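You operate a simulated robot arm through the tools that you are given. There is no shell and no other tool.

The job below is to be done with a simulated two-armed robot. You get a single attempt, and the scene is never put back.

JOB
Jog the small lid level with the plate and lift it off.
Fine: at the cross belt; red isolator on to jog, off again before lifting; the small lid with a knob goes on the plate on the cross frame.

It is judged by the outcome, as a careful person would: the job done as asked, and still so three seconds after it is handed in. It fails if anything else is knocked over, pushed out of place, dropped, spilled or broken. A push-on lid holds only when it is set on centred and level and pressed home; a screw cap is set on level and turned clockwise until tight.

ROBOT AND FRAMES
Two 7-joint arms with fingered hands on one trunk that stands fixed in place. Base frame: the origin is at the foot of the trunk, x ahead of it, y to its left, z up. Units: m, rad, N and s.
The left shoulder is at [0.05, 0.214, 0.869], the right one opposite. With the tool pointing down near the work surface each hand reaches from about 0.36 to 0.88 m from the base axis, measured 20 degrees to its own side. Payload 3 kg a hand.
The tool frame of a hand sits at the grasp point between the pads (the TCP): z along the fingers, y along the line on which they close. The tips reach 0.026 m beyond it. The gripper opens to 0.132 m; its body begins 0.073 m behind the TCP. The gripper is a hand of 3 fingers: y runs from the thumb to the fingers, the wrist lies at [0, 0, -0.229] in the tool frame, and closing takes about 1.5 s.
Orientation is that of the tool frame in the base frame, as [roll, pitch, yaw] about the fixed x, y, z axes, in that order (R = Rz(yaw) Ry(pitch) Rx(roll)). With the fingers straight down and closing along the base's y, the tool's x points along the base's -x, its y along +y and its z along -z.

CONTROLS
- The arms move only by the tool step_arm. It takes "left_moves", "right_moves" or both (then of equal length, played together; a hand with none holds still); each is a list of rows, each a list of 6 numbers: the shift along the tool's x, y, z in m, then the turn, a rotation vector about the tool's x, y, z in rad. In form: [[dx, dy, dz, rx, ry, rz], ...]. A call has 1 to 20 rows; each row shifts and turns the commanded pose from where the row before left it, along the tool's axes as they then stand. "left_claw" and "right_claw" are, for a hand that has rows, the opening, from 0 (shut) to 1 (fully open), set as the call begins (left out, the last holds). Rows are played at 5 a second. More than 0.05 m and 0.15 rad between two rows, or a gripper value outside its range, and nothing of the call is played. A pose out of reach is approached as far as the arm can. The call stops where the force on the tool passes 50 N (or 10 N more than at its start, if that is more) or the arm is blocked; 0.2 s more then pass. Each finger travels about 0.072 m/s and halts on what it meets, pressing with about 34 N; the grip force reading is that of the motor and also rises with nothing between the fingers. The clock runs only during rows and for 0.2 s after the last one: add rows that do not move to give the fingers time. The reply holds the time, the measured pose of the TCP, the force on the tool along the base axes, the opening and the grip force, in the units named above and with some noise, with the torque about the TCP (base axes, N m) and any sound that the robot's microphone picked up.
- Cameras (640 x 400 px; columns grow to the right, rows downward): "scene" is now at [0.0237, -0.047, 1.4786]; the picture's right is [-0.54, -0.84, 0.00], its down [-0.64, 0.41, -0.66] and it looks along [0.55, -0.35, -0.75] (base axes); focal length 214 px, centre (320, 200). "left" rides on the left gripper at [-0.061, 0.003, -0.092] in its tool frame; the picture's right is [-0.05, -1.00, 0.00], its down [0.83, -0.04, -0.56] and it looks along [0.55, -0.03, 0.83] (tool axes); focal length 230 px, centre (320, 200). "right" rides on the right gripper at [0.061, 0.003, -0.092] in its tool frame; the picture's right is [-0.05, 1.00, 0.00], its down [-0.83, -0.04, -0.56] and it looks along [-0.55, -0.03, 0.83] (tool axes); focal length 230 px, centre (320, 200).
- grab_frame(camera): a new picture of that camera. The clock stands still meanwhile.
- finger_targets(finger1, finger2, thumb_bend, hand): sets how far each is bent, from 0 (flat) to 1 (curled in); at 0.3 the hand is open as for a grip, at 0.7 the pads meet at the TCP. One left out holds its place. A second passes; each finger stops where it meets its share of the squeeze, and holds until it gets a number again. A gripper value or a shape takes the hand back. It gives what a move gives, with no picture; readings hold the bend of each and the force on the fingers (four entries, about 0 where the hand has none), thumb and palm.
- hand_shape(shape, hand): the hand has 3 fingers and takes this shape, open, in about a second: jaw (thumb against the fingers, like two jaws); tri (thumb and two fingers); tip (a fingertip pinch); poke (one finger out to press); point (the index stretched); flat (the hand flat); cup (the hand cupped); fist (a fist). The gripper value then closes the fingers along that shape, each until it touches; the sizes above hold for jaw. It gives what a move gives, with no picture.
- head_to(pan, tilt): turns the head with the scene camera to pan (to the left, within 1.501 rad either way) and tilt (down, from -0.506 to 1.204), counted from straight ahead of the robot. It gives what a move gives.
- probe_pixels(camera, pixels): there is no depth. For up to 12 entries [column, row, z] of the newest picture of that camera ("zoom" is the newest enlarged one), the place [x, y] in the base frame at which the ray of that pixel passes the height z, good to about 0.002 m, but the place of the scene camera against the robot may be out by one fixed shift of up to 0.018 m in any direction. The clock stands still meanwhile.
- zoom(camera, box): a new picture of the part [left, top, right, bottom] of that camera's present view, enlarged. The clock stands still meanwhile.
- hand_in(): hands the job in; it is judged then, once.

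Leave the grippers open and the arms clear of the work at the hand-in unless told otherwise.

The tools are called after "Request:" by a JSON object that holds its "op" and its "data". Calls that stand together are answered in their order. step_arm: Moves the arms, as the interface text tells. Its arguments: {"type":"object","properties":{"left_moves":{"type":"array","items":{"type":"array","items":{"type":"number"}}},"left_claw":{"type":"number"},"right_moves":{"type":"array","items":{"type":"array","items":{"type":"number"}}},"right_claw":{"type":"number"}},"required":[]} The other tools are called the same way: hand_shape (shape, hand) gives the hand a shape; finger_targets (finger1, finger2, thumb_bend, hand) moves the fingers one by one; head_to (pan, tilt) turns the head that bears the scene camera; grab_frame (camera) takes a picture; probe_pixels (camera, pixels) gives the place at which the rays of pixels pass given heights; zoom (camera, box) takes an enlarged picture of a part of a camera's view; hand_in () hands the job in.

At the start:

```text
time_s: 0.0
left_eef_pos: [0.5213, 0.1111, 1.1811]
left_ee_rot: [3.141, 0.0, 2.912]
left_wrist_force: [-1.0, -0.5, -0.6]
left_wrist_torque: [0.0, -0.02, 0.01]
left_finger_gap: 0.1317
left_grip_force: 0.1
left_shape: jaw
left_bend: [0.3, 0.3, 0.3]
left_finger forces: [0.0, 0.0, 0.0, 0.1, 0.1, 0.0]
right_eef_pos: [0.4543, -0.2773, 1.1599]
right_ee_rot: [3.14, -0.001, 2.912]
right_wrist_force: [0.9, -0.6, 0.9]
right_wrist_torque: [-0.01, -0.02, 0.03]
right_finger_gap: 0.1319
right_grip_force: 0.1
right_shape: jaw
right_bend: [0.3, 0.3, 0.3]
right_finger forces: [0.0, 0.0, 0.0, 0.0, 0.0, 0.1]
head pan, tilt (commanded): [-0.569, 0.853]
```

scene: 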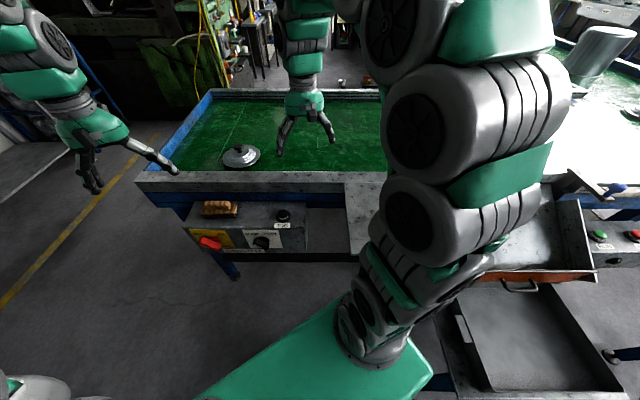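
right: 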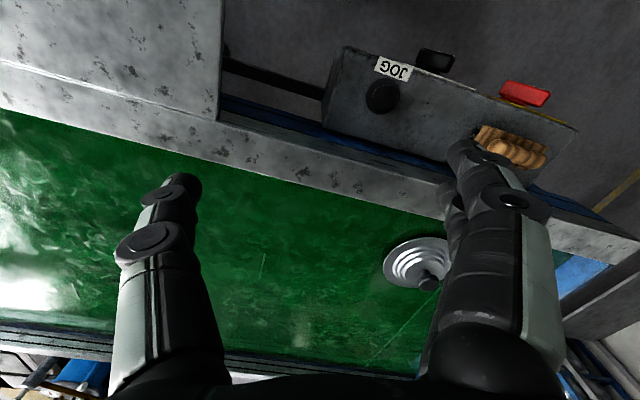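
left: 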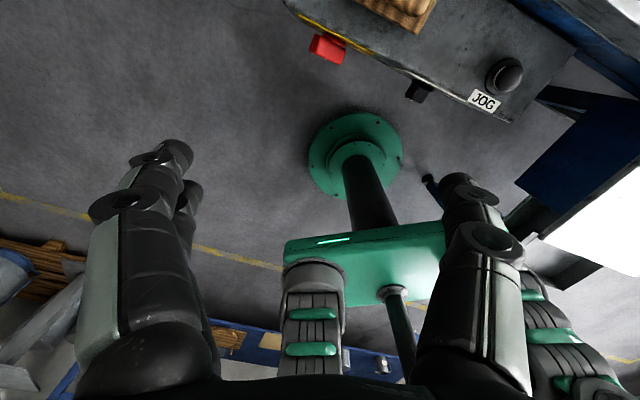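

I can see a green belt with a small knobbed lid at about scene (241,155). In front of it is a control box with a red handle at (210,243), a black selector at (262,242) and a JOG button at (284,215). I'll zoom in on these parts before moving anything.

Request:
{"op": "zoom", "data": {"camera": "scene", "box": [130, 80, 370, 280]}}

Request:
{"op": "zoom", "data": {"camera": "right", "box": [300, 30, 640, 300]}}

Request:
{"op": "zoom", "data": {"camera": "scene", "box": [420, 120, 640, 400]}}

```text
2.00 times, centred on (250, 180) of scene
```

zoom: 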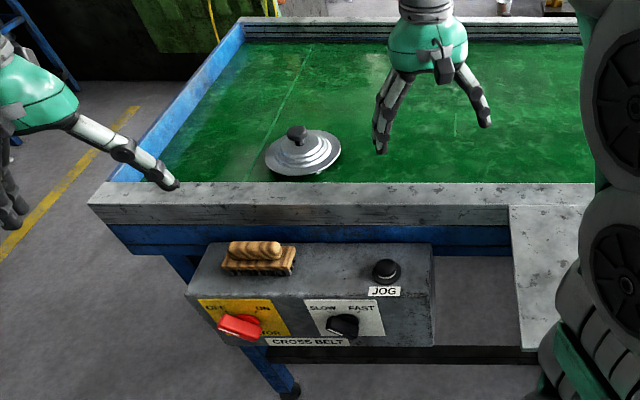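

```text
1.48 times, centred on (470, 165) of right
```

zoom: 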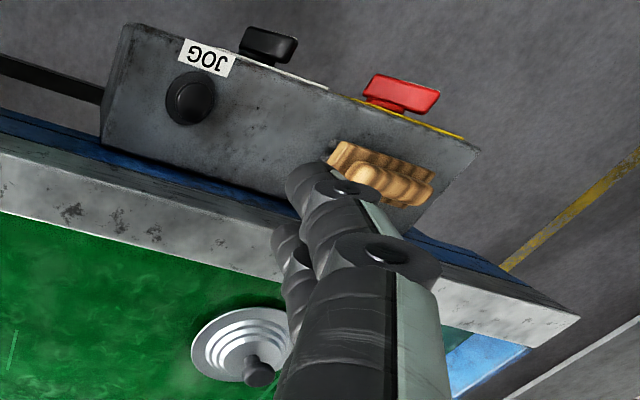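

```text
1.43 times, centred on (530, 260) of scene
```

zoom: 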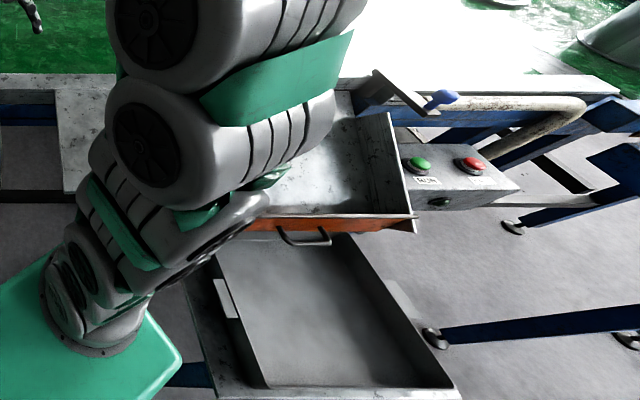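

The zoom shows a CROSS BELT box with a red isolator (OFF left, ON right), a SLOW/FAST selector and a JOG button on top. A wooden brush lies on the box. I'll turn the head for wider views so I can find the plate on the cross frame.

Request:
{"op": "head_to", "data": {"pan": -0.9, "tilt": 0.75}}

Request:
{"op": "grab_frame", "data": {"camera": "scene"}}

Request:
{"op": "head_to", "data": {"pan": 0.0, "tilt": 0.75}}

Request:
{"op": "grab_frame", "data": {"camera": "scene"}}

```text
time_s: 0.8
left_eef_pos: [0.5213, 0.111, 1.1801]
left_ee_rot: [3.141, 0.001, 2.912]
left_wrist_force: [-0.3, 0.2, 0.4]
left_wrist_torque: [-0.02, -0.01, 0.02]
left_finger_gap: 0.1317
left_grip_force: 0.1
left_shape: jaw
left_bend: [0.3, 0.3, 0.3]
left_finger forces: [0.1, 0.1, 0.0, 0.0, 0.0, 0.0]
right_eef_pos: [0.4557, -0.2788, 1.16]
right_ee_rot: [3.14, 0.001, 2.91]
right_wrist_force: [-0.1, 0.5, 0.0]
right_wrist_torque: [-0.01, -0.02, -0.01]
right_finger_gap: 0.132
right_grip_force: 0.1
right_shape: jaw
right_bend: [0.3, 0.3, 0.3]
right_finger forces: [0.1, 0.1, 0.0, 0.1, 0.1, 0.0]
head pan, tilt (commanded): [-0.901, 0.75]
```

```text
taken
```

scene: 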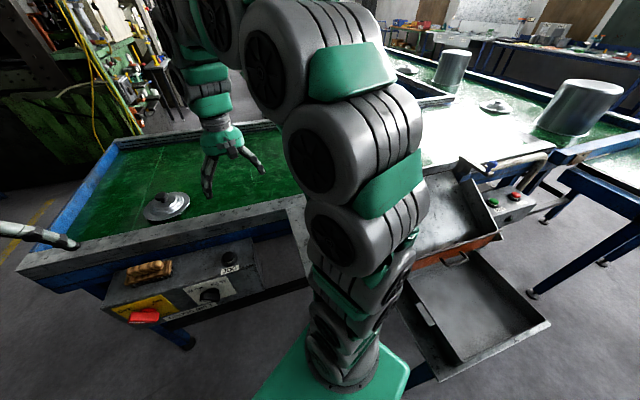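

```text
time_s: 2.0
left_eef_pos: [0.5217, 0.112, 1.18]
left_ee_rot: [3.141, 0.0, 2.911]
left_wrist_force: [-0.4, 0.3, -0.1]
left_wrist_torque: [0.0, 0.01, -0.04]
left_finger_gap: 0.1317
left_grip_force: 0.0
left_shape: jaw
left_bend: [0.3, 0.3, 0.3]
left_finger forces: [0.0, 0.0, 0.0, 0.0, 0.0, 0.0]
right_eef_pos: [0.4551, -0.2777, 1.1604]
right_ee_rot: [-3.14, 0.0, 2.911]
right_wrist_force: [0.3, 0.8, 0.2]
right_wrist_torque: [0.01, -0.01, 0.0]
right_finger_gap: 0.132
right_grip_force: 0.1
right_shape: jaw
right_bend: [0.3, 0.3, 0.3]
right_finger forces: [0.0, 0.1, 0.0, 0.0, 0.0, 0.1]
head pan, tilt (commanded): [0.0, 0.75]
```

```text
taken
```

scene: 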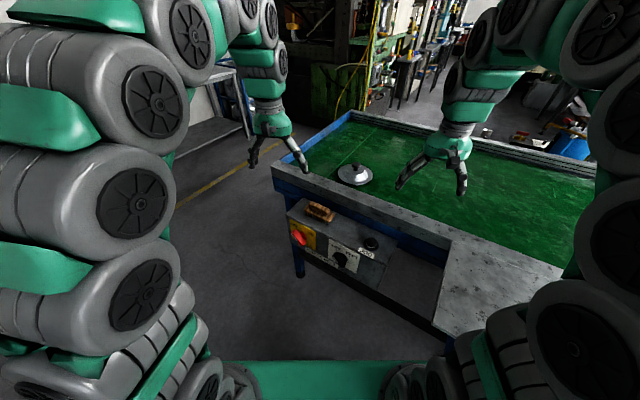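

From this angle the frame shows as a strip along the belt, with a grey plate joined to it at about (500,290). The lid sits at (354,174). I'll zoom in on both areas.

Request:
{"op": "zoom", "data": {"camera": "scene", "box": [260, 110, 420, 290]}}

Request:
{"op": "zoom", "data": {"camera": "scene", "box": [380, 160, 600, 380]}}

Request:
{"op": "zoom", "data": {"camera": "scene", "box": [280, 200, 400, 280]}}

```text
2.22 times, centred on (340, 200) of scene
```

zoom: 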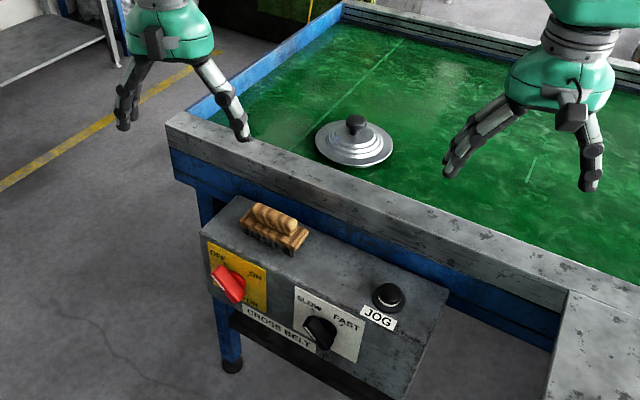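

```text
1.82 times, centred on (490, 270) of scene
```

zoom: 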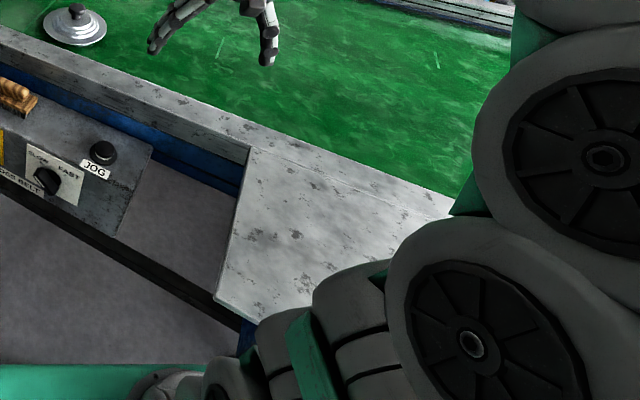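

```text
5.00 times, centred on (340, 240) of scene
```

zoom: 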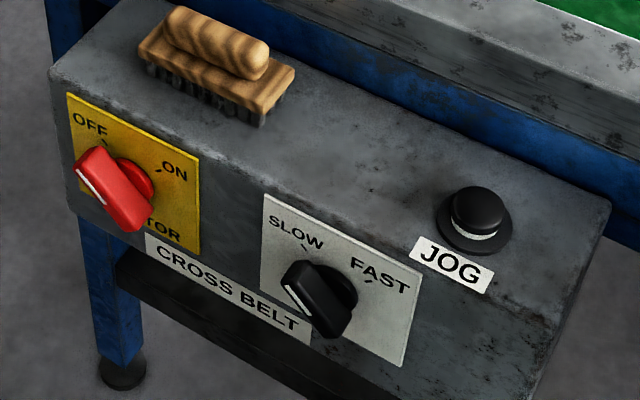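

The white mark on the red handle points at OFF, and the black selector's mark points at SLOW. To find heights I'll probe the same features from the scene and right cameras at several heights.

Request:
{"op": "grab_frame", "data": {"camera": "right"}}

Request:
{"op": "probe_pixels", "data": {"camera": "scene", "pixels": [[354, 178, 0.7], [354, 178, 0.8], [354, 178, 0.9], [370, 242, 0.6], [370, 242, 0.7], [370, 242, 0.8], [446, 240, 0.7], [446, 240, 0.8], [446, 240, 0.9]]}}

Request:
{"op": "zoom", "data": {"camera": "right", "box": [300, 30, 640, 300]}}

```text
taken
```

right: 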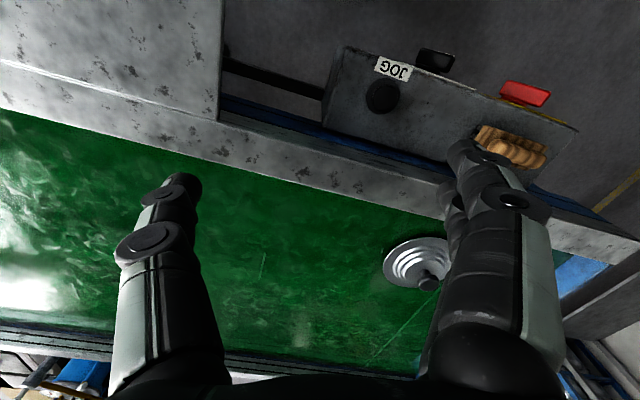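

```text
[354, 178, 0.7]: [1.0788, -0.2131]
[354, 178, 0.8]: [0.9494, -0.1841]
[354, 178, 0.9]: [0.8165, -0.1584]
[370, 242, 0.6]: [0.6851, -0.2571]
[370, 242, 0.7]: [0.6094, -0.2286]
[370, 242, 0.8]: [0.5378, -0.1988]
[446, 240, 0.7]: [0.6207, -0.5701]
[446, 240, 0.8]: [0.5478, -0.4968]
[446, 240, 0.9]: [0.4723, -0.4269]
```

```text
1.48 times, centred on (470, 165) of right
```

zoom: 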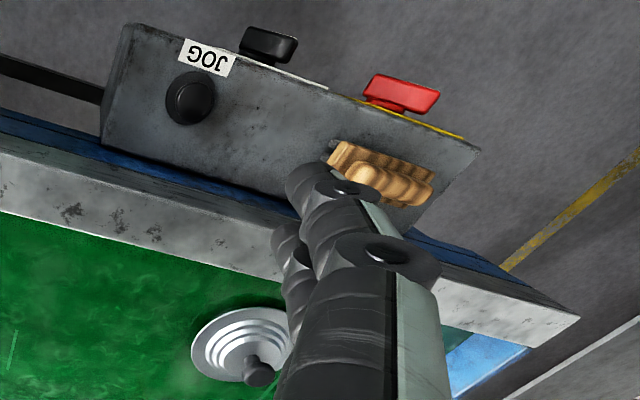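

The right view shows the lid flange centred near (420,263), the JOG button at (383,97), and the corner where the plate meets the frame at about (217,121). I'll probe those to get matching heights.

Request:
{"op": "probe_pixels", "data": {"camera": "right", "pixels": [[420, 263, 0.6], [420, 263, 0.7], [420, 263, 0.8], [383, 97, 0.5], [383, 97, 0.6], [383, 97, 0.7], [217, 121, 0.6], [217, 121, 0.7], [217, 121, 0.8]]}}

Request:
{"op": "probe_pixels", "data": {"camera": "scene", "pixels": [[370, 242, 0.6], [370, 242, 0.65], [370, 242, 0.7], [453, 241, 0.6], [453, 241, 0.7], [453, 241, 0.8], [354, 178, 0.65], [354, 178, 0.7], [354, 178, 0.75]]}}

```text
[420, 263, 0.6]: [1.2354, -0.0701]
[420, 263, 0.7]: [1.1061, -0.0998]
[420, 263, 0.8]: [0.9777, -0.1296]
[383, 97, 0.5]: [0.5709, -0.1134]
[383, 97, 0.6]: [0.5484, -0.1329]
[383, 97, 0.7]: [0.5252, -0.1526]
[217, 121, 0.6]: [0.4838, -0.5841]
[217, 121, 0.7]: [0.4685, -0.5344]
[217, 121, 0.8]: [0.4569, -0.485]
```

```text
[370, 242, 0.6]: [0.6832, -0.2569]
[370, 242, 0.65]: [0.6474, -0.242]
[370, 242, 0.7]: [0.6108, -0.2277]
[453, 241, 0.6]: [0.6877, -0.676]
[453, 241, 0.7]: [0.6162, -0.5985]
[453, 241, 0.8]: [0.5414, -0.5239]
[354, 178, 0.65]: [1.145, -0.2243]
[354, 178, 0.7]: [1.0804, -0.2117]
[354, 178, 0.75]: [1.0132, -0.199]
```

Triangulating puts the JOG button at about z 0.86, the belt near z 0.90, and the frame and plate top near z 0.94. Next I'll probe the frame and plate outline at those heights.

Request:
{"op": "probe_pixels", "data": {"camera": "scene", "pixels": [[275, 166, 0.94], [453, 241, 0.94], [463, 238, 0.94], [437, 327, 0.94], [470, 342, 0.94], [538, 281, 0.94], [354, 178, 0.89], [354, 178, 0.91], [345, 118, 0.94], [570, 255, 0.9], [350, 115, 0.9], [295, 155, 0.9]]}}

Request:
{"op": "probe_pixels", "data": {"camera": "right", "pixels": [[217, 121, 0.94], [217, 121, 0.92], [0, 62, 0.94], [640, 240, 0.94], [0, 112, 0.94], [420, 263, 0.89], [420, 263, 0.91], [383, 97, 0.86], [222, 0, 0.94]]}}

```text
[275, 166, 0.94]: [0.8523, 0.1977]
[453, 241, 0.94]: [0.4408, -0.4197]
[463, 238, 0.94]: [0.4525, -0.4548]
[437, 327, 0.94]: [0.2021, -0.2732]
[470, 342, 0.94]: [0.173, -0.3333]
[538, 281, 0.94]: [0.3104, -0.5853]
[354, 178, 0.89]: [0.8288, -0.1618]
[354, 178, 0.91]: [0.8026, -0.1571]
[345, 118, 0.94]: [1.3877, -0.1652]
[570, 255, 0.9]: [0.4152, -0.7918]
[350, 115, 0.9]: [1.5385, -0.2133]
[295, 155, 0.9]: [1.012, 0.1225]
```

```text
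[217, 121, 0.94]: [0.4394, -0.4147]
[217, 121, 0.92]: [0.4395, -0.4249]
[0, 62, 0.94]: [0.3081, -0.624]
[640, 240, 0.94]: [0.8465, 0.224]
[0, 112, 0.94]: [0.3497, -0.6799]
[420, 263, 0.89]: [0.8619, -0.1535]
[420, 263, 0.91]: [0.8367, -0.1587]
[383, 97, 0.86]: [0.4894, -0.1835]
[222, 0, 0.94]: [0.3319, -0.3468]
```

The frame edge runs along u ≈ (-0.55,-0.83), so the lid has to travel toward the plate, which is to the robot's right. I'll probe the control box corners from both cameras for its exact place.

Request:
{"op": "probe_pixels", "data": {"camera": "right", "pixels": [[345, 47, 0.83], [345, 47, 0.86], [577, 128, 0.83], [577, 128, 0.86], [322, 127, 0.83], [322, 127, 0.86], [383, 97, 0.85], [383, 97, 0.87]]}}

Request:
{"op": "zoom", "data": {"camera": "scene", "box": [280, 190, 400, 280]}}

Request:
{"op": "probe_pixels", "data": {"camera": "zoom", "pixels": [[72, 130, 0.83], [72, 130, 0.86], [530, 325, 0.83], [530, 325, 0.86], [478, 265, 0.85], [478, 265, 0.87]]}}

```text
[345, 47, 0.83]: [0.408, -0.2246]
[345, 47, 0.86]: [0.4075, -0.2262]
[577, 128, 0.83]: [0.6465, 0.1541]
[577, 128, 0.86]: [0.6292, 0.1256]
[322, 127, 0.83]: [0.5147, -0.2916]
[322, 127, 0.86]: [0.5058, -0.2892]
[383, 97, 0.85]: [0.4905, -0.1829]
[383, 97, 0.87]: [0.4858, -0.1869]
```

```text
4.44 times, centred on (340, 235) of scene
```

zoom: 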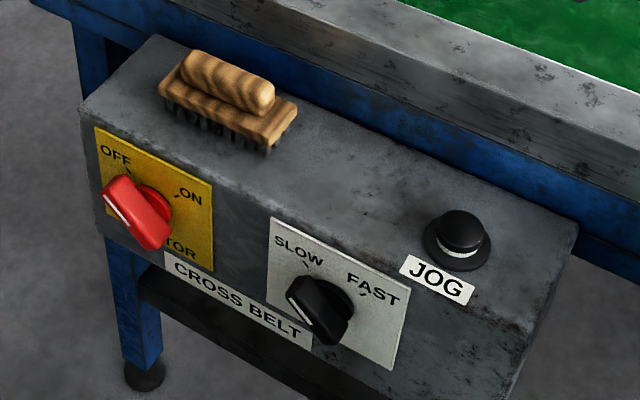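

```text
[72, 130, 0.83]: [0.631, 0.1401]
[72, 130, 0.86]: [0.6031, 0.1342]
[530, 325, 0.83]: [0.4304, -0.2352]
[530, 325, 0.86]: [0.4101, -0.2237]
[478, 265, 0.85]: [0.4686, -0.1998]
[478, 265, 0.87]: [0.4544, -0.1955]
```

I misjudged a few pixels on this new zoom. The correct ones are left-front top corner (82,112), right-back (578,228), left-back (155,37), JOG cap (462,226), red hub (150,203) and selector hub (333,296). I'll probe those.

Request:
{"op": "probe_pixels", "data": {"camera": "zoom", "pixels": [[82, 112, 0.83], [82, 112, 0.85], [578, 228, 0.83], [578, 228, 0.85], [155, 37, 0.83], [155, 37, 0.85], [462, 226, 0.86], [462, 226, 0.87], [150, 203, 0.76], [150, 203, 0.8], [333, 296, 0.76], [333, 296, 0.8]]}}

Request:
{"op": "probe_pixels", "data": {"camera": "right", "pixels": [[577, 128, 0.81], [577, 128, 0.84], [327, 125, 0.82], [327, 125, 0.84], [383, 92, 0.86], [383, 92, 0.87], [526, 94, 0.78], [526, 94, 0.8], [526, 94, 0.82], [436, 60, 0.78], [436, 60, 0.8], [436, 60, 0.82]]}}

```text
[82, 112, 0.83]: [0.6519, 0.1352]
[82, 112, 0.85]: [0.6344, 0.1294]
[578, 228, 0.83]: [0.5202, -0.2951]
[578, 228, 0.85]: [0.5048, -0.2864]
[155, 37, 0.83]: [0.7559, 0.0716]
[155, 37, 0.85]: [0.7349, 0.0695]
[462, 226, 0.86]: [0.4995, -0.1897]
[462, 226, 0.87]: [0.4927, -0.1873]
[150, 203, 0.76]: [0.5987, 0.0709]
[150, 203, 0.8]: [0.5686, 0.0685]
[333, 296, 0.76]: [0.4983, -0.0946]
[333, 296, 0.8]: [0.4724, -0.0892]
```

```text
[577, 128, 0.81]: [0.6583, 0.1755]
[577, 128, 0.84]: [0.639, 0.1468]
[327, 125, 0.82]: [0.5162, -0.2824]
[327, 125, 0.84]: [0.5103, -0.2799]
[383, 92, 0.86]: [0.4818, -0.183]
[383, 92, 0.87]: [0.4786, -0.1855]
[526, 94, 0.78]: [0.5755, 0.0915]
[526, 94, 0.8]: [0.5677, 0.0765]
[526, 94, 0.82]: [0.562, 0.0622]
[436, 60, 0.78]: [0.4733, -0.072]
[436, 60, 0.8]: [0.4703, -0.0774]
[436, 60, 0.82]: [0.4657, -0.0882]
```

The box top is at about z 0.855. The isolator hub is near (0.591,0.068,0.77), on a face whose normal points back at the robot, and JOG is near (0.484,-0.186,0.87). I'll move the right hand aside to the right at its present height. At the same time the left hand turns square to the face and tilts 45° toward it.

Request:
{"op": "step_arm", "data": {"left_moves": [[0, 0, 0, 0, 0, 0.118], [0, 0, 0, 0, 0, 0.118], [0, 0, 0, 0, 0, 0.118], [0, 0, 0, 0, -0.131, 0], [0, 0, 0, 0, -0.131, 0], [0, 0, 0, 0, -0.131, 0], [0, 0, 0, 0, -0.131, 0], [0, 0, 0, 0, -0.131, 0], [0, 0, 0, 0, -0.131, 0]], "right_moves": [[-0.0076, -0.0325, 0, 0, 0, 0], [-0.0076, -0.0325, 0, 0, 0, 0], [-0.0076, -0.0325, 0, 0, 0, 0], [-0.0076, -0.0325, 0, 0, 0, 0], [-0.0076, -0.0325, 0, 0, 0, 0], [-0.0076, -0.0325, 0, 0, 0, 0], [-0.0076, -0.0325, 0, 0, 0, 0], [-0.0076, -0.0325, 0, 0, 0, 0], [0, 0, 0, 0, 0, 0]]}}

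Request:
{"op": "grab_frame", "data": {"camera": "scene"}}

Request:
{"op": "grab_frame", "data": {"camera": "left"}}

Request:
{"op": "grab_frame", "data": {"camera": "right"}}

```text
time_s: 4.0
left_eef_pos: [0.5209, 0.1107, 1.1799]
left_ee_rot: [-3.14, 0.787, 2.558]
left_wrist_force: [0.9, 0.1, 1.1]
left_wrist_torque: [-0.01, -0.03, -0.02]
left_finger_gap: 0.1321
left_grip_force: 0.1
left_shape: jaw
left_bend: [0.3, 0.3, 0.3]
left_finger forces: [0.0, 0.1, 0.1, 0.0, 0.1, 0.1]
right_eef_pos: [0.4533, -0.5465, 1.16]
right_ee_rot: [3.141, -0.001, 2.914]
right_wrist_force: [0.1, 1.1, 0.3]
right_wrist_torque: [0.01, 0.01, -0.01]
right_finger_gap: 0.1318
right_grip_force: 0.0
right_shape: jaw
right_bend: [0.3, 0.3, 0.3]
right_finger forces: [0.0, 0.0, 0.1, 0.0, 0.1, 0.0]
head pan, tilt (commanded): [0.0, 0.75]
```

```text
taken
```

scene: 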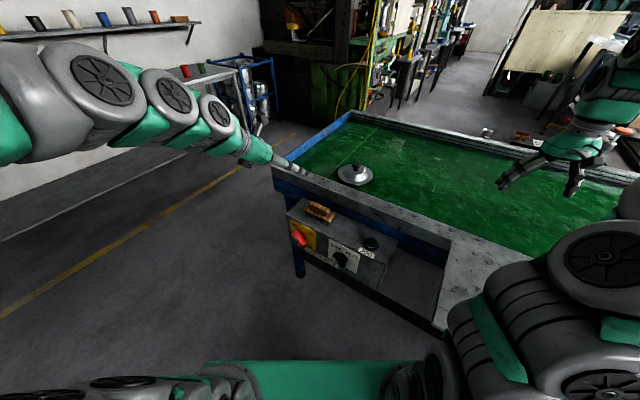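

```text
taken
```

left: 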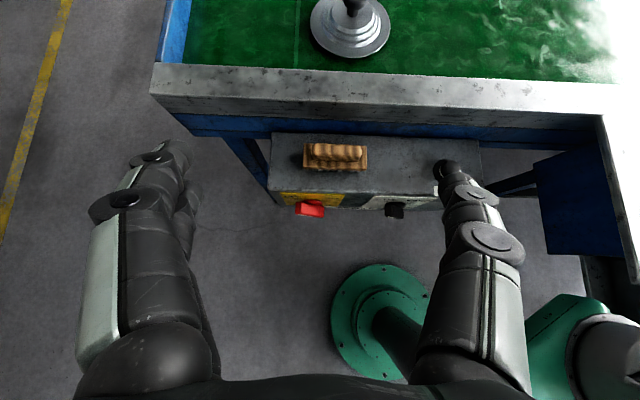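

```text
taken
```

right: 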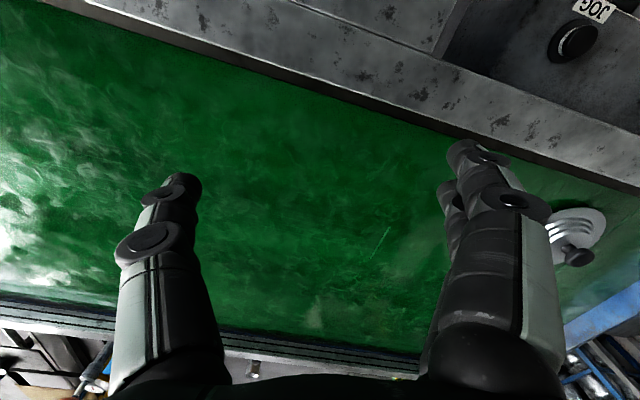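

The left camera is now square to the belt, with the red handle at (310,208) and the selector at (395,210). I'll put the left hand in poke shape and look at where the finger lies.

Request:
{"op": "hand_shape", "data": {"shape": "poke", "hand": "left"}}

Request:
{"op": "grab_frame", "data": {"camera": "left"}}

Request:
{"op": "zoom", "data": {"camera": "scene", "box": [220, 110, 340, 200]}}

```text
time_s: 4.9
left_eef_pos: [0.5206, 0.1118, 1.1805]
left_ee_rot: [-3.141, 0.785, 2.56]
left_wrist_force: [-0.5, -0.8, 0.2]
left_wrist_torque: [0.02, 0.0, 0.0]
left_finger_gap: 0.0001
left_grip_force: 0.1
left_shape: poke
left_bend: [1.0, 1.0, 0.45]
left_finger forces: [0.0, 0.1, 0.0, 0.0, 0.0, 0.0]
right_eef_pos: [0.4537, -0.5463, 1.1609]
right_ee_rot: [3.141, 0.0, 2.913]
right_wrist_force: [0.1, 0.6, 0.1]
right_wrist_torque: [0.01, -0.01, 0.04]
right_finger_gap: 0.1319
right_grip_force: 0.1
right_shape: jaw
right_bend: [0.3, 0.3, 0.3]
right_finger forces: [0.1, 0.1, 0.0, 0.0, 0.1, 0.1]
head pan, tilt (commanded): [0.0, 0.75]
```

```text
taken
```

left: 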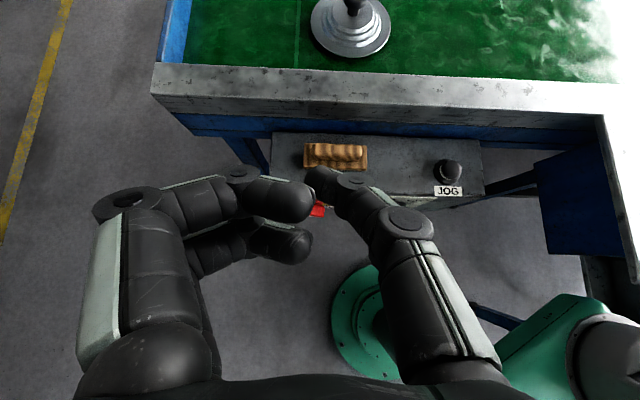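

```text
4.44 times, centred on (280, 155) of scene
```

zoom: 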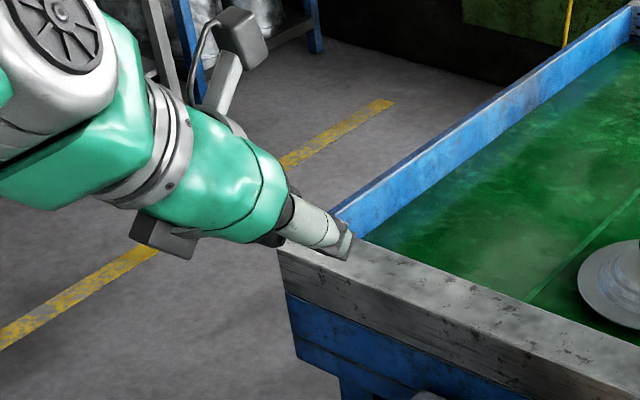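

In poke shape the thumb is the pokes finger and its tip appears at about (322,172), which is roughly 0.026 beyond the TCP on its axis. I'll lower the left hand straight down to about z 0.90, a bit left of the handle and in front of the box, so the camera sees the handle close up.

Request:
{"op": "step_arm", "data": {"left_moves": [[0.0283, 0.0086, 0.0283, 0, 0, 0], [0.0283, 0.0086, 0.0283, 0, 0, 0], [0.0283, 0.0086, 0.0283, 0, 0, 0], [0.0283, 0.0086, 0.0283, 0, 0, 0], [0.0283, 0.0086, 0.0283, 0, 0, 0], [0.0283, 0.0086, 0.0283, 0, 0, 0], [0.0283, 0.0086, 0.0283, 0, 0, 0], [0, 0, 0, 0, 0, 0]]}}

Request:
{"op": "grab_frame", "data": {"camera": "left"}}

Request:
{"op": "zoom", "data": {"camera": "scene", "box": [260, 160, 400, 270]}}

```text
time_s: 6.7
left_eef_pos: [0.5609, 0.1596, 0.9405]
left_ee_rot: [-3.141, 0.788, 2.556]
left_wrist_force: [0.1, 0.0, -0.9]
left_wrist_torque: [0.01, -0.02, 0.01]
left_finger_gap: 0.0
left_grip_force: 0.0
left_shape: poke
left_bend: [1.0, 1.0, 0.45]
left_finger forces: [0.0, 0.0, 0.0, 0.0, 0.1, 0.0]
left hand out of reach, approached as far as the arm can: row 6, 7
right_eef_pos: [0.4545, -0.5461, 1.1612]
right_ee_rot: [-3.142, 0.0, 2.911]
right_wrist_force: [0.7, 0.0, 0.7]
right_wrist_torque: [0.01, -0.01, -0.02]
right_finger_gap: 0.1315
right_grip_force: 0.0
right_shape: jaw
right_bend: [0.3, 0.3, 0.3]
right_finger forces: [0.0, 0.0, 0.1, 0.1, 0.1, 0.0]
head pan, tilt (commanded): [0.0, 0.75]
```

```text
taken
```

left: 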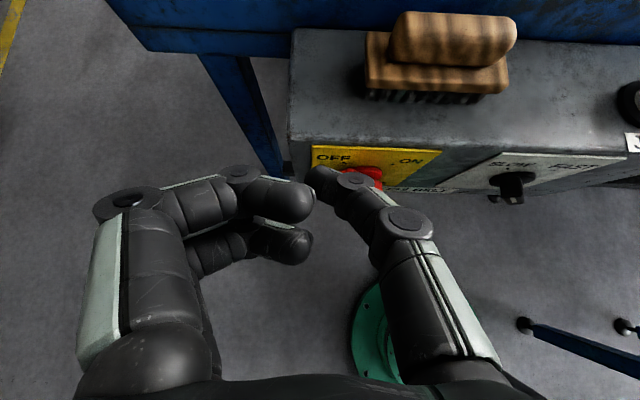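

```text
3.64 times, centred on (330, 215) of scene
```

zoom: 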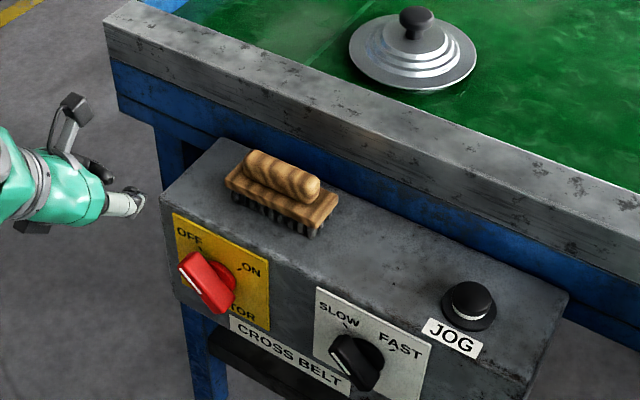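

The left arm runs out of reach at z 0.94 because it is folded too close to its own shoulder, so the right arm suits the isolator better. At a 45° tilt its camera also looks straight at the panel. I'll retreat the left hand up and to the left first.

Request:
{"op": "step_arm", "data": {"left_moves": [[0.0054, 0.0237, -0.0337, 0, 0, 0], [0.0054, 0.0237, -0.0337, 0, 0, 0], [0.0054, 0.0237, -0.0337, 0, 0, 0], [0.0054, 0.0237, -0.0337, 0, 0, 0], [0.0054, 0.0237, -0.0337, 0, 0, 0], [0.0054, 0.0237, -0.0337, 0, 0, 0], [0.0054, 0.0237, -0.0337, 0, 0, 0], [0.0054, 0.0237, -0.0337, 0, 0, 0], [0.0054, 0.0237, -0.0337, 0, 0, 0], [0.0054, 0.0237, -0.0337, 0, 0, 0], [0, 0, 0, 0, 0, 0]]}}

Request:
{"op": "grab_frame", "data": {"camera": "scene"}}

```text
time_s: 9.1
left_eef_pos: [0.4628, 0.5088, 1.1356]
left_ee_rot: [-3.141, 0.787, 2.558]
left_wrist_force: [-0.3, 0.0, -0.2]
left_wrist_torque: [0.01, 0.0, 0.04]
left_finger_gap: 0.0
left_grip_force: 0.1
left_shape: poke
left_bend: [1.0, 1.0, 0.45]
left_finger forces: [0.0, 0.0, 0.0, 0.1, 0.0, 0.0]
right_eef_pos: [0.4537, -0.546, 1.1605]
right_ee_rot: [3.141, -0.001, 2.911]
right_wrist_force: [-0.4, -0.5, 0.4]
right_wrist_torque: [0.03, -0.02, -0.02]
right_finger_gap: 0.1319
right_grip_force: 0.1
right_shape: jaw
right_bend: [0.3, 0.3, 0.3]
right_finger forces: [0.0, 0.0, 0.1, 0.0, 0.0, 0.1]
head pan, tilt (commanded): [0.0, 0.75]
```

```text
taken
```

scene: 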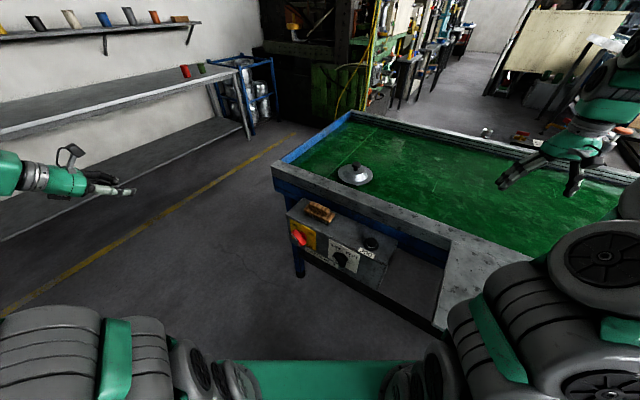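

The view is clear now. I'll set the right hand to poke, carry it at z 1.16 across to a point in front of the isolator at about (0.42,0.10), and turn it square to the panel.

Request:
{"op": "hand_shape", "data": {"shape": "poke", "hand": "right"}}

Request:
{"op": "step_arm", "data": {"right_moves": [[0.0129, 0.0444, 0, 0, 0, 0], [0.0129, 0.0444, 0, 0, 0, 0], [0.0129, 0.0444, 0, 0, 0, 0], [0.0129, 0.0444, 0, 0, 0, 0], [0.0129, 0.0444, 0, 0, 0, 0], [0.0129, 0.0444, 0, 0, 0, 0], [0.0129, 0.0444, 0, 0, 0, 0], [0.0129, 0.0444, 0, 0, 0, 0], [0.0129, 0.0444, 0, 0, 0, 0], [0.0129, 0.0444, 0, 0, 0, 0], [0.0129, 0.0444, 0, 0, 0, 0], [0.0129, 0.0444, 0, 0, 0, 0], [0.0129, 0.0444, 0, 0, 0, 0], [0.0129, 0.0444, 0, 0, 0, 0], [0, 0, 0, 0, 0, 0.118], [0, 0, 0, 0, 0, 0.118], [0, 0, 0, 0, 0, 0.118], [0, 0, 0, 0, 0, 0]]}}

Request:
{"op": "grab_frame", "data": {"camera": "scene"}}

```text
time_s: 10.0
left_eef_pos: [0.4618, 0.5099, 1.1357]
left_ee_rot: [-3.141, 0.787, 2.558]
left_wrist_force: [0.0, -0.6, 0.6]
left_wrist_torque: [-0.01, 0.01, 0.01]
left_finger_gap: 0.0
left_grip_force: 0.1
left_shape: poke
left_bend: [1.0, 1.0, 0.45]
left_finger forces: [0.0, 0.0, 0.0, 0.0, 0.0, 0.0]
right_eef_pos: [0.4534, -0.5474, 1.1617]
right_ee_rot: [-3.141, 0.0, 2.91]
right_wrist_force: [0.3, -1.1, 0.1]
right_wrist_torque: [0.0, 0.0, 0.02]
right_finger_gap: 0.0
right_grip_force: 0.1
right_shape: poke
right_bend: [1.0, 1.0, 0.45]
right_finger forces: [0.1, 0.0, 0.0, 0.0, 0.0, 0.0]
head pan, tilt (commanded): [0.0, 0.75]
```

```text
time_s: 13.8
left_eef_pos: [0.4623, 0.5086, 1.1346]
left_ee_rot: [-3.141, 0.787, 2.559]
left_wrist_force: [-0.1, 0.0, -1.0]
left_wrist_torque: [-0.03, -0.03, -0.02]
left_finger_gap: 0.0
left_grip_force: 0.1
left_shape: poke
left_bend: [1.0, 1.0, 0.45]
left_finger forces: [0.0, 0.0, 0.0, 0.0, 0.0, 0.0]
right_eef_pos: [0.4207, 0.1007, 1.1605]
right_ee_rot: [3.141, 0.001, 2.558]
right_wrist_force: [-0.4, -0.6, 0.4]
right_wrist_torque: [0.02, 0.0, -0.01]
right_finger_gap: 0.0
right_grip_force: 0.0
right_shape: poke
right_bend: [1.0, 1.0, 0.45]
right_finger forces: [0.0, 0.0, 0.0, 0.0, 0.0, 0.0]
head pan, tilt (commanded): [0.0, 0.75]
```

```text
taken
```

scene: 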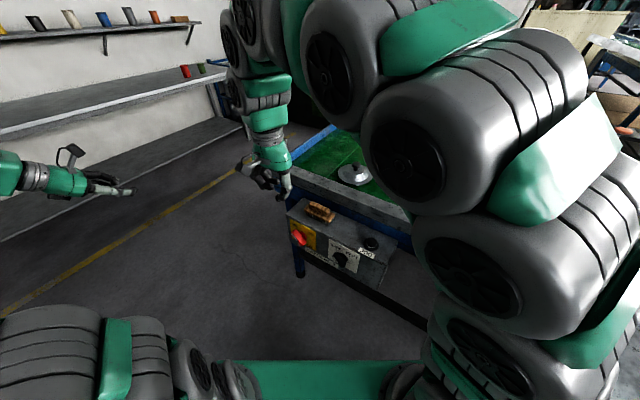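

The right hand is at (0.42,0.10,1.16). I'll tilt it 45° toward the panel, then move it down and left so the thumb tip ends about 6 cm left of the handle, clear in front of the face.

Request:
{"op": "step_arm", "data": {"right_moves": [[0, 0, 0, 0, -0.131, 0], [0, 0, 0, 0, -0.131, 0], [0, 0, 0, 0, -0.131, 0], [0, 0, 0, 0, -0.131, 0], [0, 0, 0, 0, -0.131, 0], [0, 0, 0, 0, -0.131, 0], [0.0208, 0.0155, 0.0323, 0, 0, 0], [0.0208, 0.0155, 0.0323, 0, 0, 0], [0.0208, 0.0155, 0.0323, 0, 0, 0], [0.0208, 0.0155, 0.0323, 0, 0, 0], [0.0208, 0.0155, 0.0323, 0, 0, 0], [0.0208, 0.0155, 0.0323, 0, 0, 0], [0.0208, 0.0155, 0.0323, 0, 0, 0], [0.0208, 0.0155, 0.0323, 0, 0, 0], [0, 0, 0, 0, 0, 0]]}}

Request:
{"op": "grab_frame", "data": {"camera": "right"}}

Request:
{"op": "grab_frame", "data": {"camera": "scene"}}

```text
time_s: 17.0
left_eef_pos: [0.4626, 0.5078, 1.1354]
left_ee_rot: [3.142, 0.787, 2.557]
left_wrist_force: [-0.9, -0.2, -0.1]
left_wrist_torque: [-0.03, -0.01, -0.02]
left_finger_gap: 0.0003
left_grip_force: 0.1
left_shape: poke
left_bend: [1.0, 1.0, 0.45]
left_finger forces: [0.1, 0.1, 0.0, 0.1, 0.0, 0.0]
right_eef_pos: [0.5419, 0.1678, 0.8601]
right_ee_rot: [-3.141, 0.786, 2.559]
right_wrist_force: [0.4, 0.4, -1.1]
right_wrist_torque: [0.03, 0.01, -0.04]
right_finger_gap: 0.0
right_grip_force: 0.0
right_shape: poke
right_bend: [1.0, 1.0, 0.45]
right_finger forces: [0.1, 0.0, 0.0, 0.0, 0.1, 0.0]
head pan, tilt (commanded): [0.0, 0.75]
```

```text
taken
```

right: 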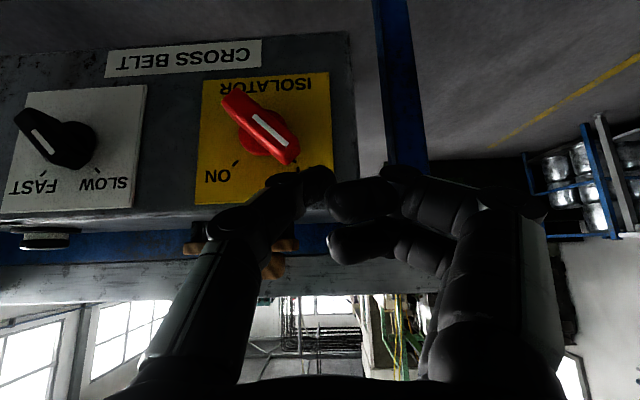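

```text
taken
```

scene: 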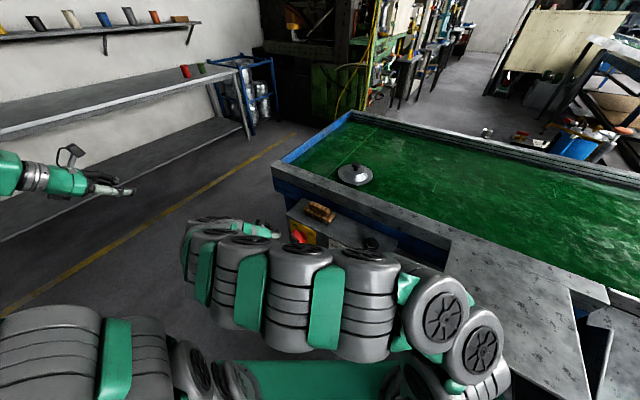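

The right camera now has an almost frontal view of the panel, upside down. The red bar runs from (225,97) to (297,163). I'll zoom in to read the pointer ends of both switches.

Request:
{"op": "zoom", "data": {"camera": "right", "box": [0, 30, 360, 230]}}

Request:
{"op": "zoom", "data": {"camera": "right", "box": [180, 60, 360, 220]}}

```text
1.78 times, centred on (180, 130) of right
```

zoom: 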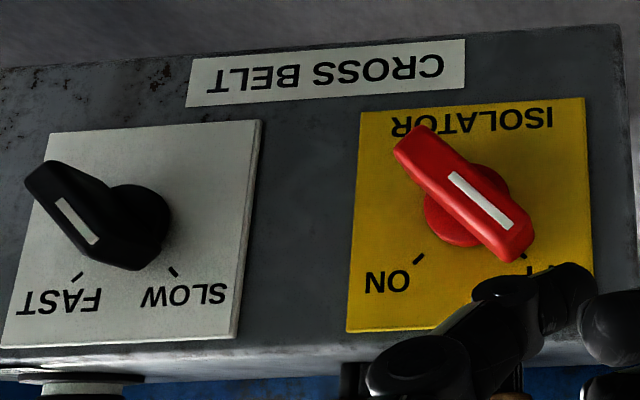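

```text
2.50 times, centred on (270, 140) of right
```

zoom: 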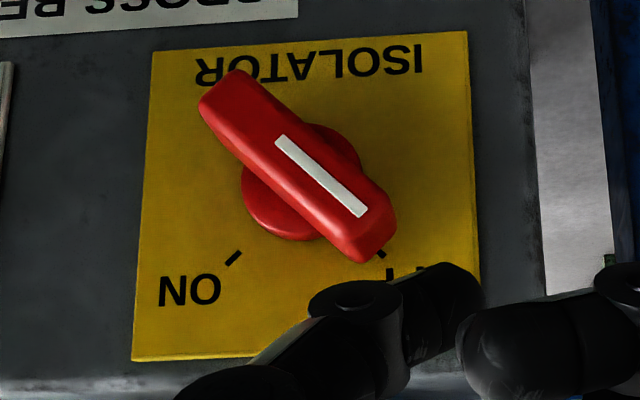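

The isolator mark points at OFF and the black selector is turned toward SLOW. The red bar is about 8 cm long and 2 cm thick, with its hub near u -0.383 and z 0.774. Gripping the bar and turning it looks best. I'll open the hand to jaw, back it off in line with the hub, level it and roll it -45° so the jaws straddle the bar.

Request:
{"op": "hand_shape", "data": {"shape": "jaw", "hand": "right"}}

Request:
{"op": "step_arm", "data": {"right_moves": [[0.0231, -0.014, 0.0073, 0, 0, 0], [0.0231, -0.014, 0.0073, 0, 0, 0], [0.0231, -0.014, 0.0073, 0, 0, 0], [0.0231, -0.014, 0.0073, 0, 0, 0], [0, 0, 0, 0, -0.131, 0], [0, 0, 0, 0, -0.131, 0], [0, 0, 0, 0, -0.131, 0], [0, 0, 0, 0, -0.131, 0], [0, 0, 0, 0, -0.131, 0], [0, 0, 0, 0, -0.131, 0], [0, 0, 0, 0, 0, -0.131], [0, 0, 0, 0, 0, -0.131], [0, 0, 0, 0, 0, -0.131], [0, 0, 0, 0, 0, -0.131], [0, 0, 0, 0, 0, -0.131], [0, 0, 0, 0, 0, -0.131], [0, 0, 0, 0, 0, 0]]}}

Request:
{"op": "grab_frame", "data": {"camera": "right"}}

Request:
{"op": "grab_frame", "data": {"camera": "scene"}}

```text
time_s: 17.9
left_eef_pos: [0.4624, 0.5094, 1.1359]
left_ee_rot: [3.141, 0.786, 2.558]
left_wrist_force: [-0.3, -1.0, -0.3]
left_wrist_torque: [0.0, 0.0, 0.02]
left_finger_gap: 0.0
left_grip_force: 0.0
left_shape: poke
left_bend: [1.0, 1.0, 0.45]
left_finger forces: [0.0, 0.1, 0.1, 0.1, 0.0, 0.0]
right_eef_pos: [0.5414, 0.1688, 0.8611]
right_ee_rot: [3.141, 0.787, 2.559]
right_wrist_force: [-0.2, 1.1, 1.3]
right_wrist_torque: [-0.02, -0.02, 0.01]
right_finger_gap: 0.1321
right_grip_force: 0.1
right_shape: jaw
right_bend: [0.3, 0.3, 0.3]
right_finger forces: [0.1, 0.0, 0.1, 0.0, 0.1, 0.0]
head pan, tilt (commanded): [0.0, 0.75]
```

```text
time_s: 21.5
left_eef_pos: [0.4623, 0.5099, 1.1364]
left_ee_rot: [-3.141, 0.787, 2.559]
left_wrist_force: [0.7, 0.1, -1.2]
left_wrist_torque: [-0.02, -0.04, 0.0]
left_finger_gap: 0.0
left_grip_force: 0.1
left_shape: poke
left_bend: [1.0, 1.0, 0.45]
left_finger forces: [0.0, 0.1, 0.1, 0.1, 0.1, 0.0]
right_eef_pos: [0.4915, 0.1286, 0.7747]
right_ee_rot: [-1.571, 0.787, -2.209]
right_wrist_force: [0.2, -0.2, -0.4]
right_wrist_torque: [0.02, 0.02, 0.01]
right_finger_gap: 0.132
right_grip_force: 0.0
right_shape: jaw
right_bend: [0.3, 0.3, 0.3]
right_finger forces: [0.0, 0.1, 0.0, 0.0, 0.1, 0.0]
head pan, tilt (commanded): [0.0, 0.75]
```

```text
taken
```

right: 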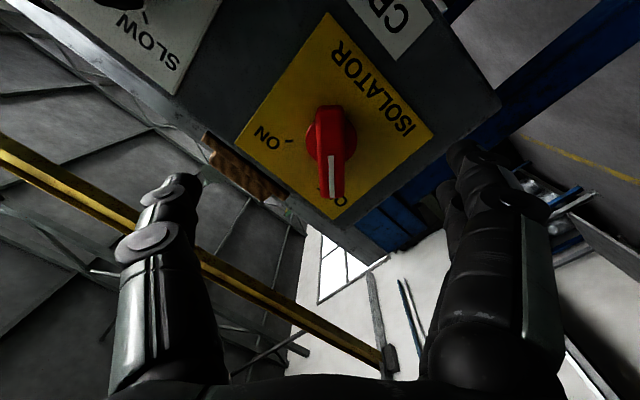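

```text
taken
```

scene: 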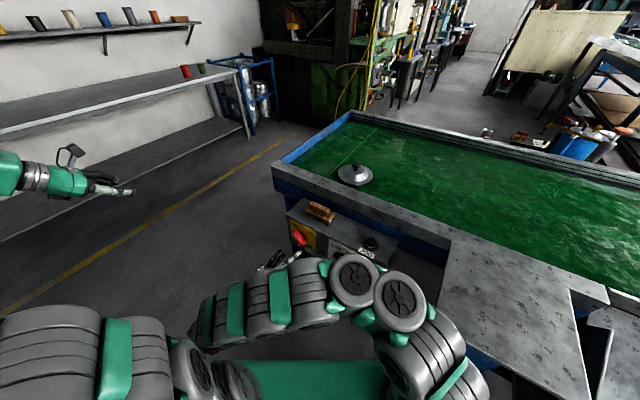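

The bar now looks vertical in the hand view at about column 332, so the jaws straddle it correctly. I'll zoom in to measure its offset from the tool axis.

Request:
{"op": "zoom", "data": {"camera": "right", "box": [240, 80, 420, 220]}}

```text
2.86 times, centred on (330, 150) of right
```

zoom: 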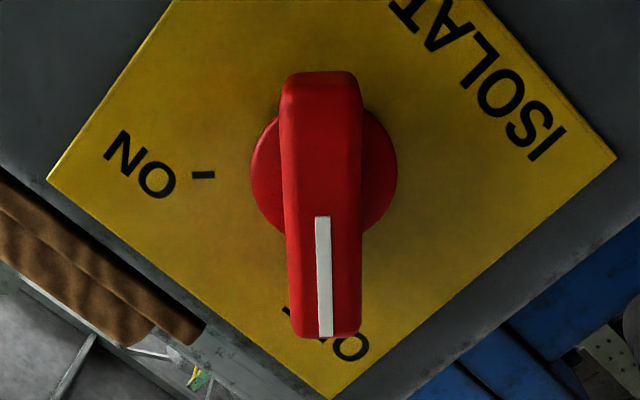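

The measured pose is about 2.4 cm further forward, and 0.05 rad different in yaw, than I commanded. I'll let it settle with two still rows to see whether it converges.

Request:
{"op": "step_arm", "data": {"right_moves": [[0, 0, 0, 0, 0, 0], [0, 0, 0, 0, 0, 0], [0, 0, 0, 0, 0, 0]]}}

```text
time_s: 22.3
left_eef_pos: [0.4618, 0.5092, 1.1357]
left_ee_rot: [3.141, 0.788, 2.558]
left_wrist_force: [-0.8, -0.1, -0.2]
left_wrist_torque: [0.01, -0.03, 0.01]
left_finger_gap: 0.0
left_grip_force: 0.1
left_shape: poke
left_bend: [1.0, 1.0, 0.45]
left_finger forces: [0.0, 0.1, 0.0, 0.0, 0.0, 0.0]
right_eef_pos: [0.4908, 0.1274, 0.7731]
right_ee_rot: [-1.573, 0.786, -2.21]
right_wrist_force: [-0.4, 0.7, -0.3]
right_wrist_torque: [0.0, -0.03, 0.01]
right_finger_gap: 0.1318
right_grip_force: 0.1
right_shape: jaw
right_bend: [0.3, 0.3, 0.3]
right_finger forces: [0.0, 0.0, 0.0, 0.1, 0.0, 0.0]
head pan, tilt (commanded): [0.0, 0.75]
```

The offset holds with no wrist force, so the upper arm may be touching something. I'll tilt the head to inspect the right arm's elbow and its surroundings.

Request:
{"op": "head_to", "data": {"pan": -0.3, "tilt": 1.15}}

Request:
{"op": "grab_frame", "data": {"camera": "scene"}}

```text
time_s: 23.2
left_eef_pos: [0.4631, 0.5096, 1.1351]
left_ee_rot: [-3.141, 0.787, 2.558]
left_wrist_force: [0.2, -0.3, -0.4]
left_wrist_torque: [0.01, 0.02, 0.0]
left_finger_gap: 0.0
left_grip_force: 0.1
left_shape: poke
left_bend: [1.0, 1.0, 0.45]
left_finger forces: [0.0, 0.0, 0.1, 0.0, 0.1, 0.1]
right_eef_pos: [0.4907, 0.1271, 0.7747]
right_ee_rot: [-1.573, 0.785, -2.209]
right_wrist_force: [-0.4, -0.6, -0.2]
right_wrist_torque: [0.01, 0.0, -0.03]
right_finger_gap: 0.132
right_grip_force: 0.0
right_shape: jaw
right_bend: [0.3, 0.3, 0.3]
right_finger forces: [0.1, 0.0, 0.0, 0.0, 0.0, 0.0]
head pan, tilt (commanded): [-0.3, 1.15]
```

```text
taken
```

scene: 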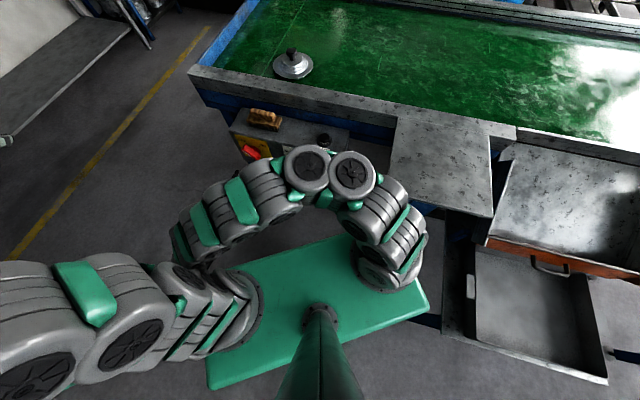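

The right elbow at about (330,170) is close to the box, and the right wrist near (190,250) is close to the left upper arm. I'll probe the elbow pixels to estimate its height and place.

Request:
{"op": "probe_pixels", "data": {"camera": "scene", "pixels": [[330, 172, 0.8], [330, 172, 0.9], [330, 172, 1.0], [330, 172, 1.1], [323, 140, 0.87], [195, 240, 0.78], [195, 240, 0.85], [245, 300, 0.87], [385, 275, 0.87], [395, 175, 0.94]]}}

Request:
{"op": "zoom", "data": {"camera": "scene", "box": [160, 90, 440, 300]}}

```text
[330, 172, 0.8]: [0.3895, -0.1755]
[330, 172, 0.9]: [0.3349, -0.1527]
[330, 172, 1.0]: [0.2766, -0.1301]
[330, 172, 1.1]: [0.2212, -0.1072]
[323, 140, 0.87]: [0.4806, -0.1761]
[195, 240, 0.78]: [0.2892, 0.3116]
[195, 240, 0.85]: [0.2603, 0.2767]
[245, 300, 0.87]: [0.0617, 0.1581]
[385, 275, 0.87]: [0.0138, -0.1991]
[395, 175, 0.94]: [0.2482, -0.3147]
```

```text
1.90 times, centred on (300, 195) of scene
```

zoom: 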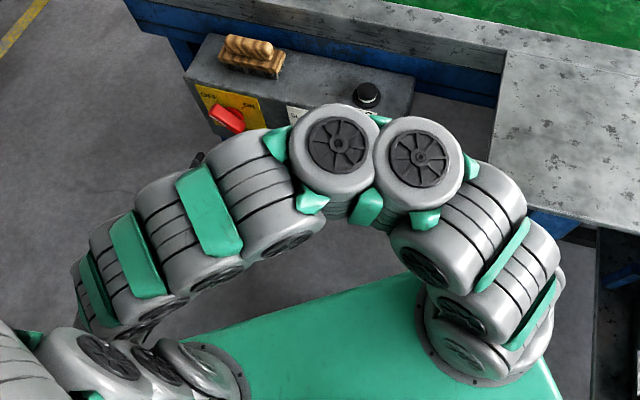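

The right elbow sits just in front of the box near the selector, so going further in that way is risky. I'll back the right arm out along exactly the reverse path and use the left hand with a steeper tilt instead.

Request:
{"op": "step_arm", "data": {"right_moves": [[0, 0, 0, 0, 0, 0.131], [0, 0, 0, 0, 0, 0.131], [0, 0, 0, 0, 0, 0.131], [0, 0, 0, 0, 0, 0.131], [0, 0, 0, 0, 0, 0.131], [0, 0, 0, 0, 0, 0.131], [0, 0, 0, 0, 0.131, 0], [0, 0, 0, 0, 0.131, 0], [0, 0, 0, 0, 0.131, 0], [0, 0, 0, 0, 0.131, 0], [0, 0, 0, 0, 0.131, 0], [0, 0, 0, 0, 0.131, 0], [-0.0231, 0.014, -0.0073, 0, 0, 0], [-0.0231, 0.014, -0.0073, 0, 0, 0], [-0.0231, 0.014, -0.0073, 0, 0, 0], [-0.0231, 0.014, -0.0073, 0, 0, 0], [0, 0, 0, 0, 0, 0]]}}

Request:
{"op": "step_arm", "data": {"right_moves": [[-0.0208, -0.0155, -0.0323, 0, 0, 0], [-0.0208, -0.0155, -0.0323, 0, 0, 0], [-0.0208, -0.0155, -0.0323, 0, 0, 0], [-0.0208, -0.0155, -0.0323, 0, 0, 0], [-0.0208, -0.0155, -0.0323, 0, 0, 0], [-0.0208, -0.0155, -0.0323, 0, 0, 0], [-0.0208, -0.0155, -0.0323, 0, 0, 0], [-0.0208, -0.0155, -0.0323, 0, 0, 0], [0, 0, 0, 0, 0.131, 0], [0, 0, 0, 0, 0.131, 0], [0, 0, 0, 0, 0.131, 0], [0, 0, 0, 0, 0.131, 0], [0, 0, 0, 0, 0.131, 0], [0, 0, 0, 0, 0.131, 0], [0, 0, 0, 0, 0, 0]]}}

Request:
{"op": "grab_frame", "data": {"camera": "scene"}}

```text
time_s: 26.8
left_eef_pos: [0.4623, 0.5097, 1.1352]
left_ee_rot: [3.141, 0.788, 2.559]
left_wrist_force: [0.6, -0.7, 0.5]
left_wrist_torque: [-0.01, -0.03, 0.0]
left_finger_gap: 0.0
left_grip_force: 0.0
left_shape: poke
left_bend: [1.0, 1.0, 0.45]
left_finger forces: [0.1, 0.0, 0.0, 0.1, 0.0, 0.0]
right_eef_pos: [0.5417, 0.168, 0.8597]
right_ee_rot: [-3.141, 0.786, 2.559]
right_wrist_force: [0.5, -0.2, 0.2]
right_wrist_torque: [0.0, -0.01, -0.01]
right_finger_gap: 0.1319
right_grip_force: 0.1
right_shape: jaw
right_bend: [0.3, 0.3, 0.3]
right_finger forces: [0.0, 0.0, 0.0, 0.0, 0.1, 0.0]
head pan, tilt (commanded): [-0.3, 1.15]
```

```text
time_s: 30.0
left_eef_pos: [0.4613, 0.5099, 1.1359]
left_ee_rot: [3.141, 0.788, 2.559]
left_wrist_force: [0.3, -0.6, 0.5]
left_wrist_torque: [-0.01, 0.0, 0.0]
left_finger_gap: 0.0
left_grip_force: 0.0
left_shape: poke
left_bend: [1.0, 1.0, 0.45]
left_finger forces: [0.0, 0.0, 0.0, 0.0, 0.0, 0.0]
right_eef_pos: [0.4204, 0.1008, 1.1593]
right_ee_rot: [-3.142, 0.001, 2.557]
right_wrist_force: [-0.9, 0.1, -0.6]
right_wrist_torque: [-0.02, 0.0, 0.01]
right_finger_gap: 0.1319
right_grip_force: 0.1
right_shape: jaw
right_bend: [0.3, 0.3, 0.3]
right_finger forces: [0.0, 0.0, 0.0, 0.1, 0.0, 0.0]
head pan, tilt (commanded): [-0.3, 1.15]
```

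```text
taken
```

scene: 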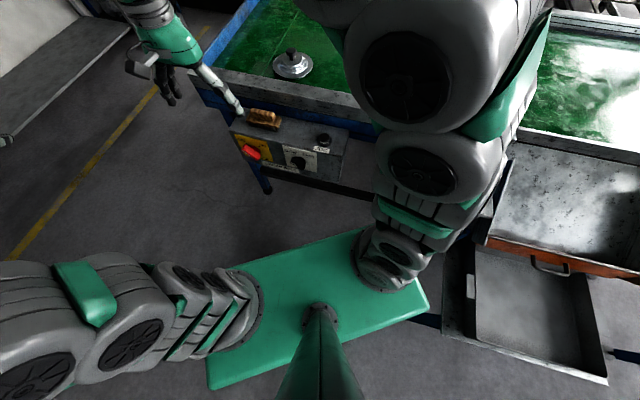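

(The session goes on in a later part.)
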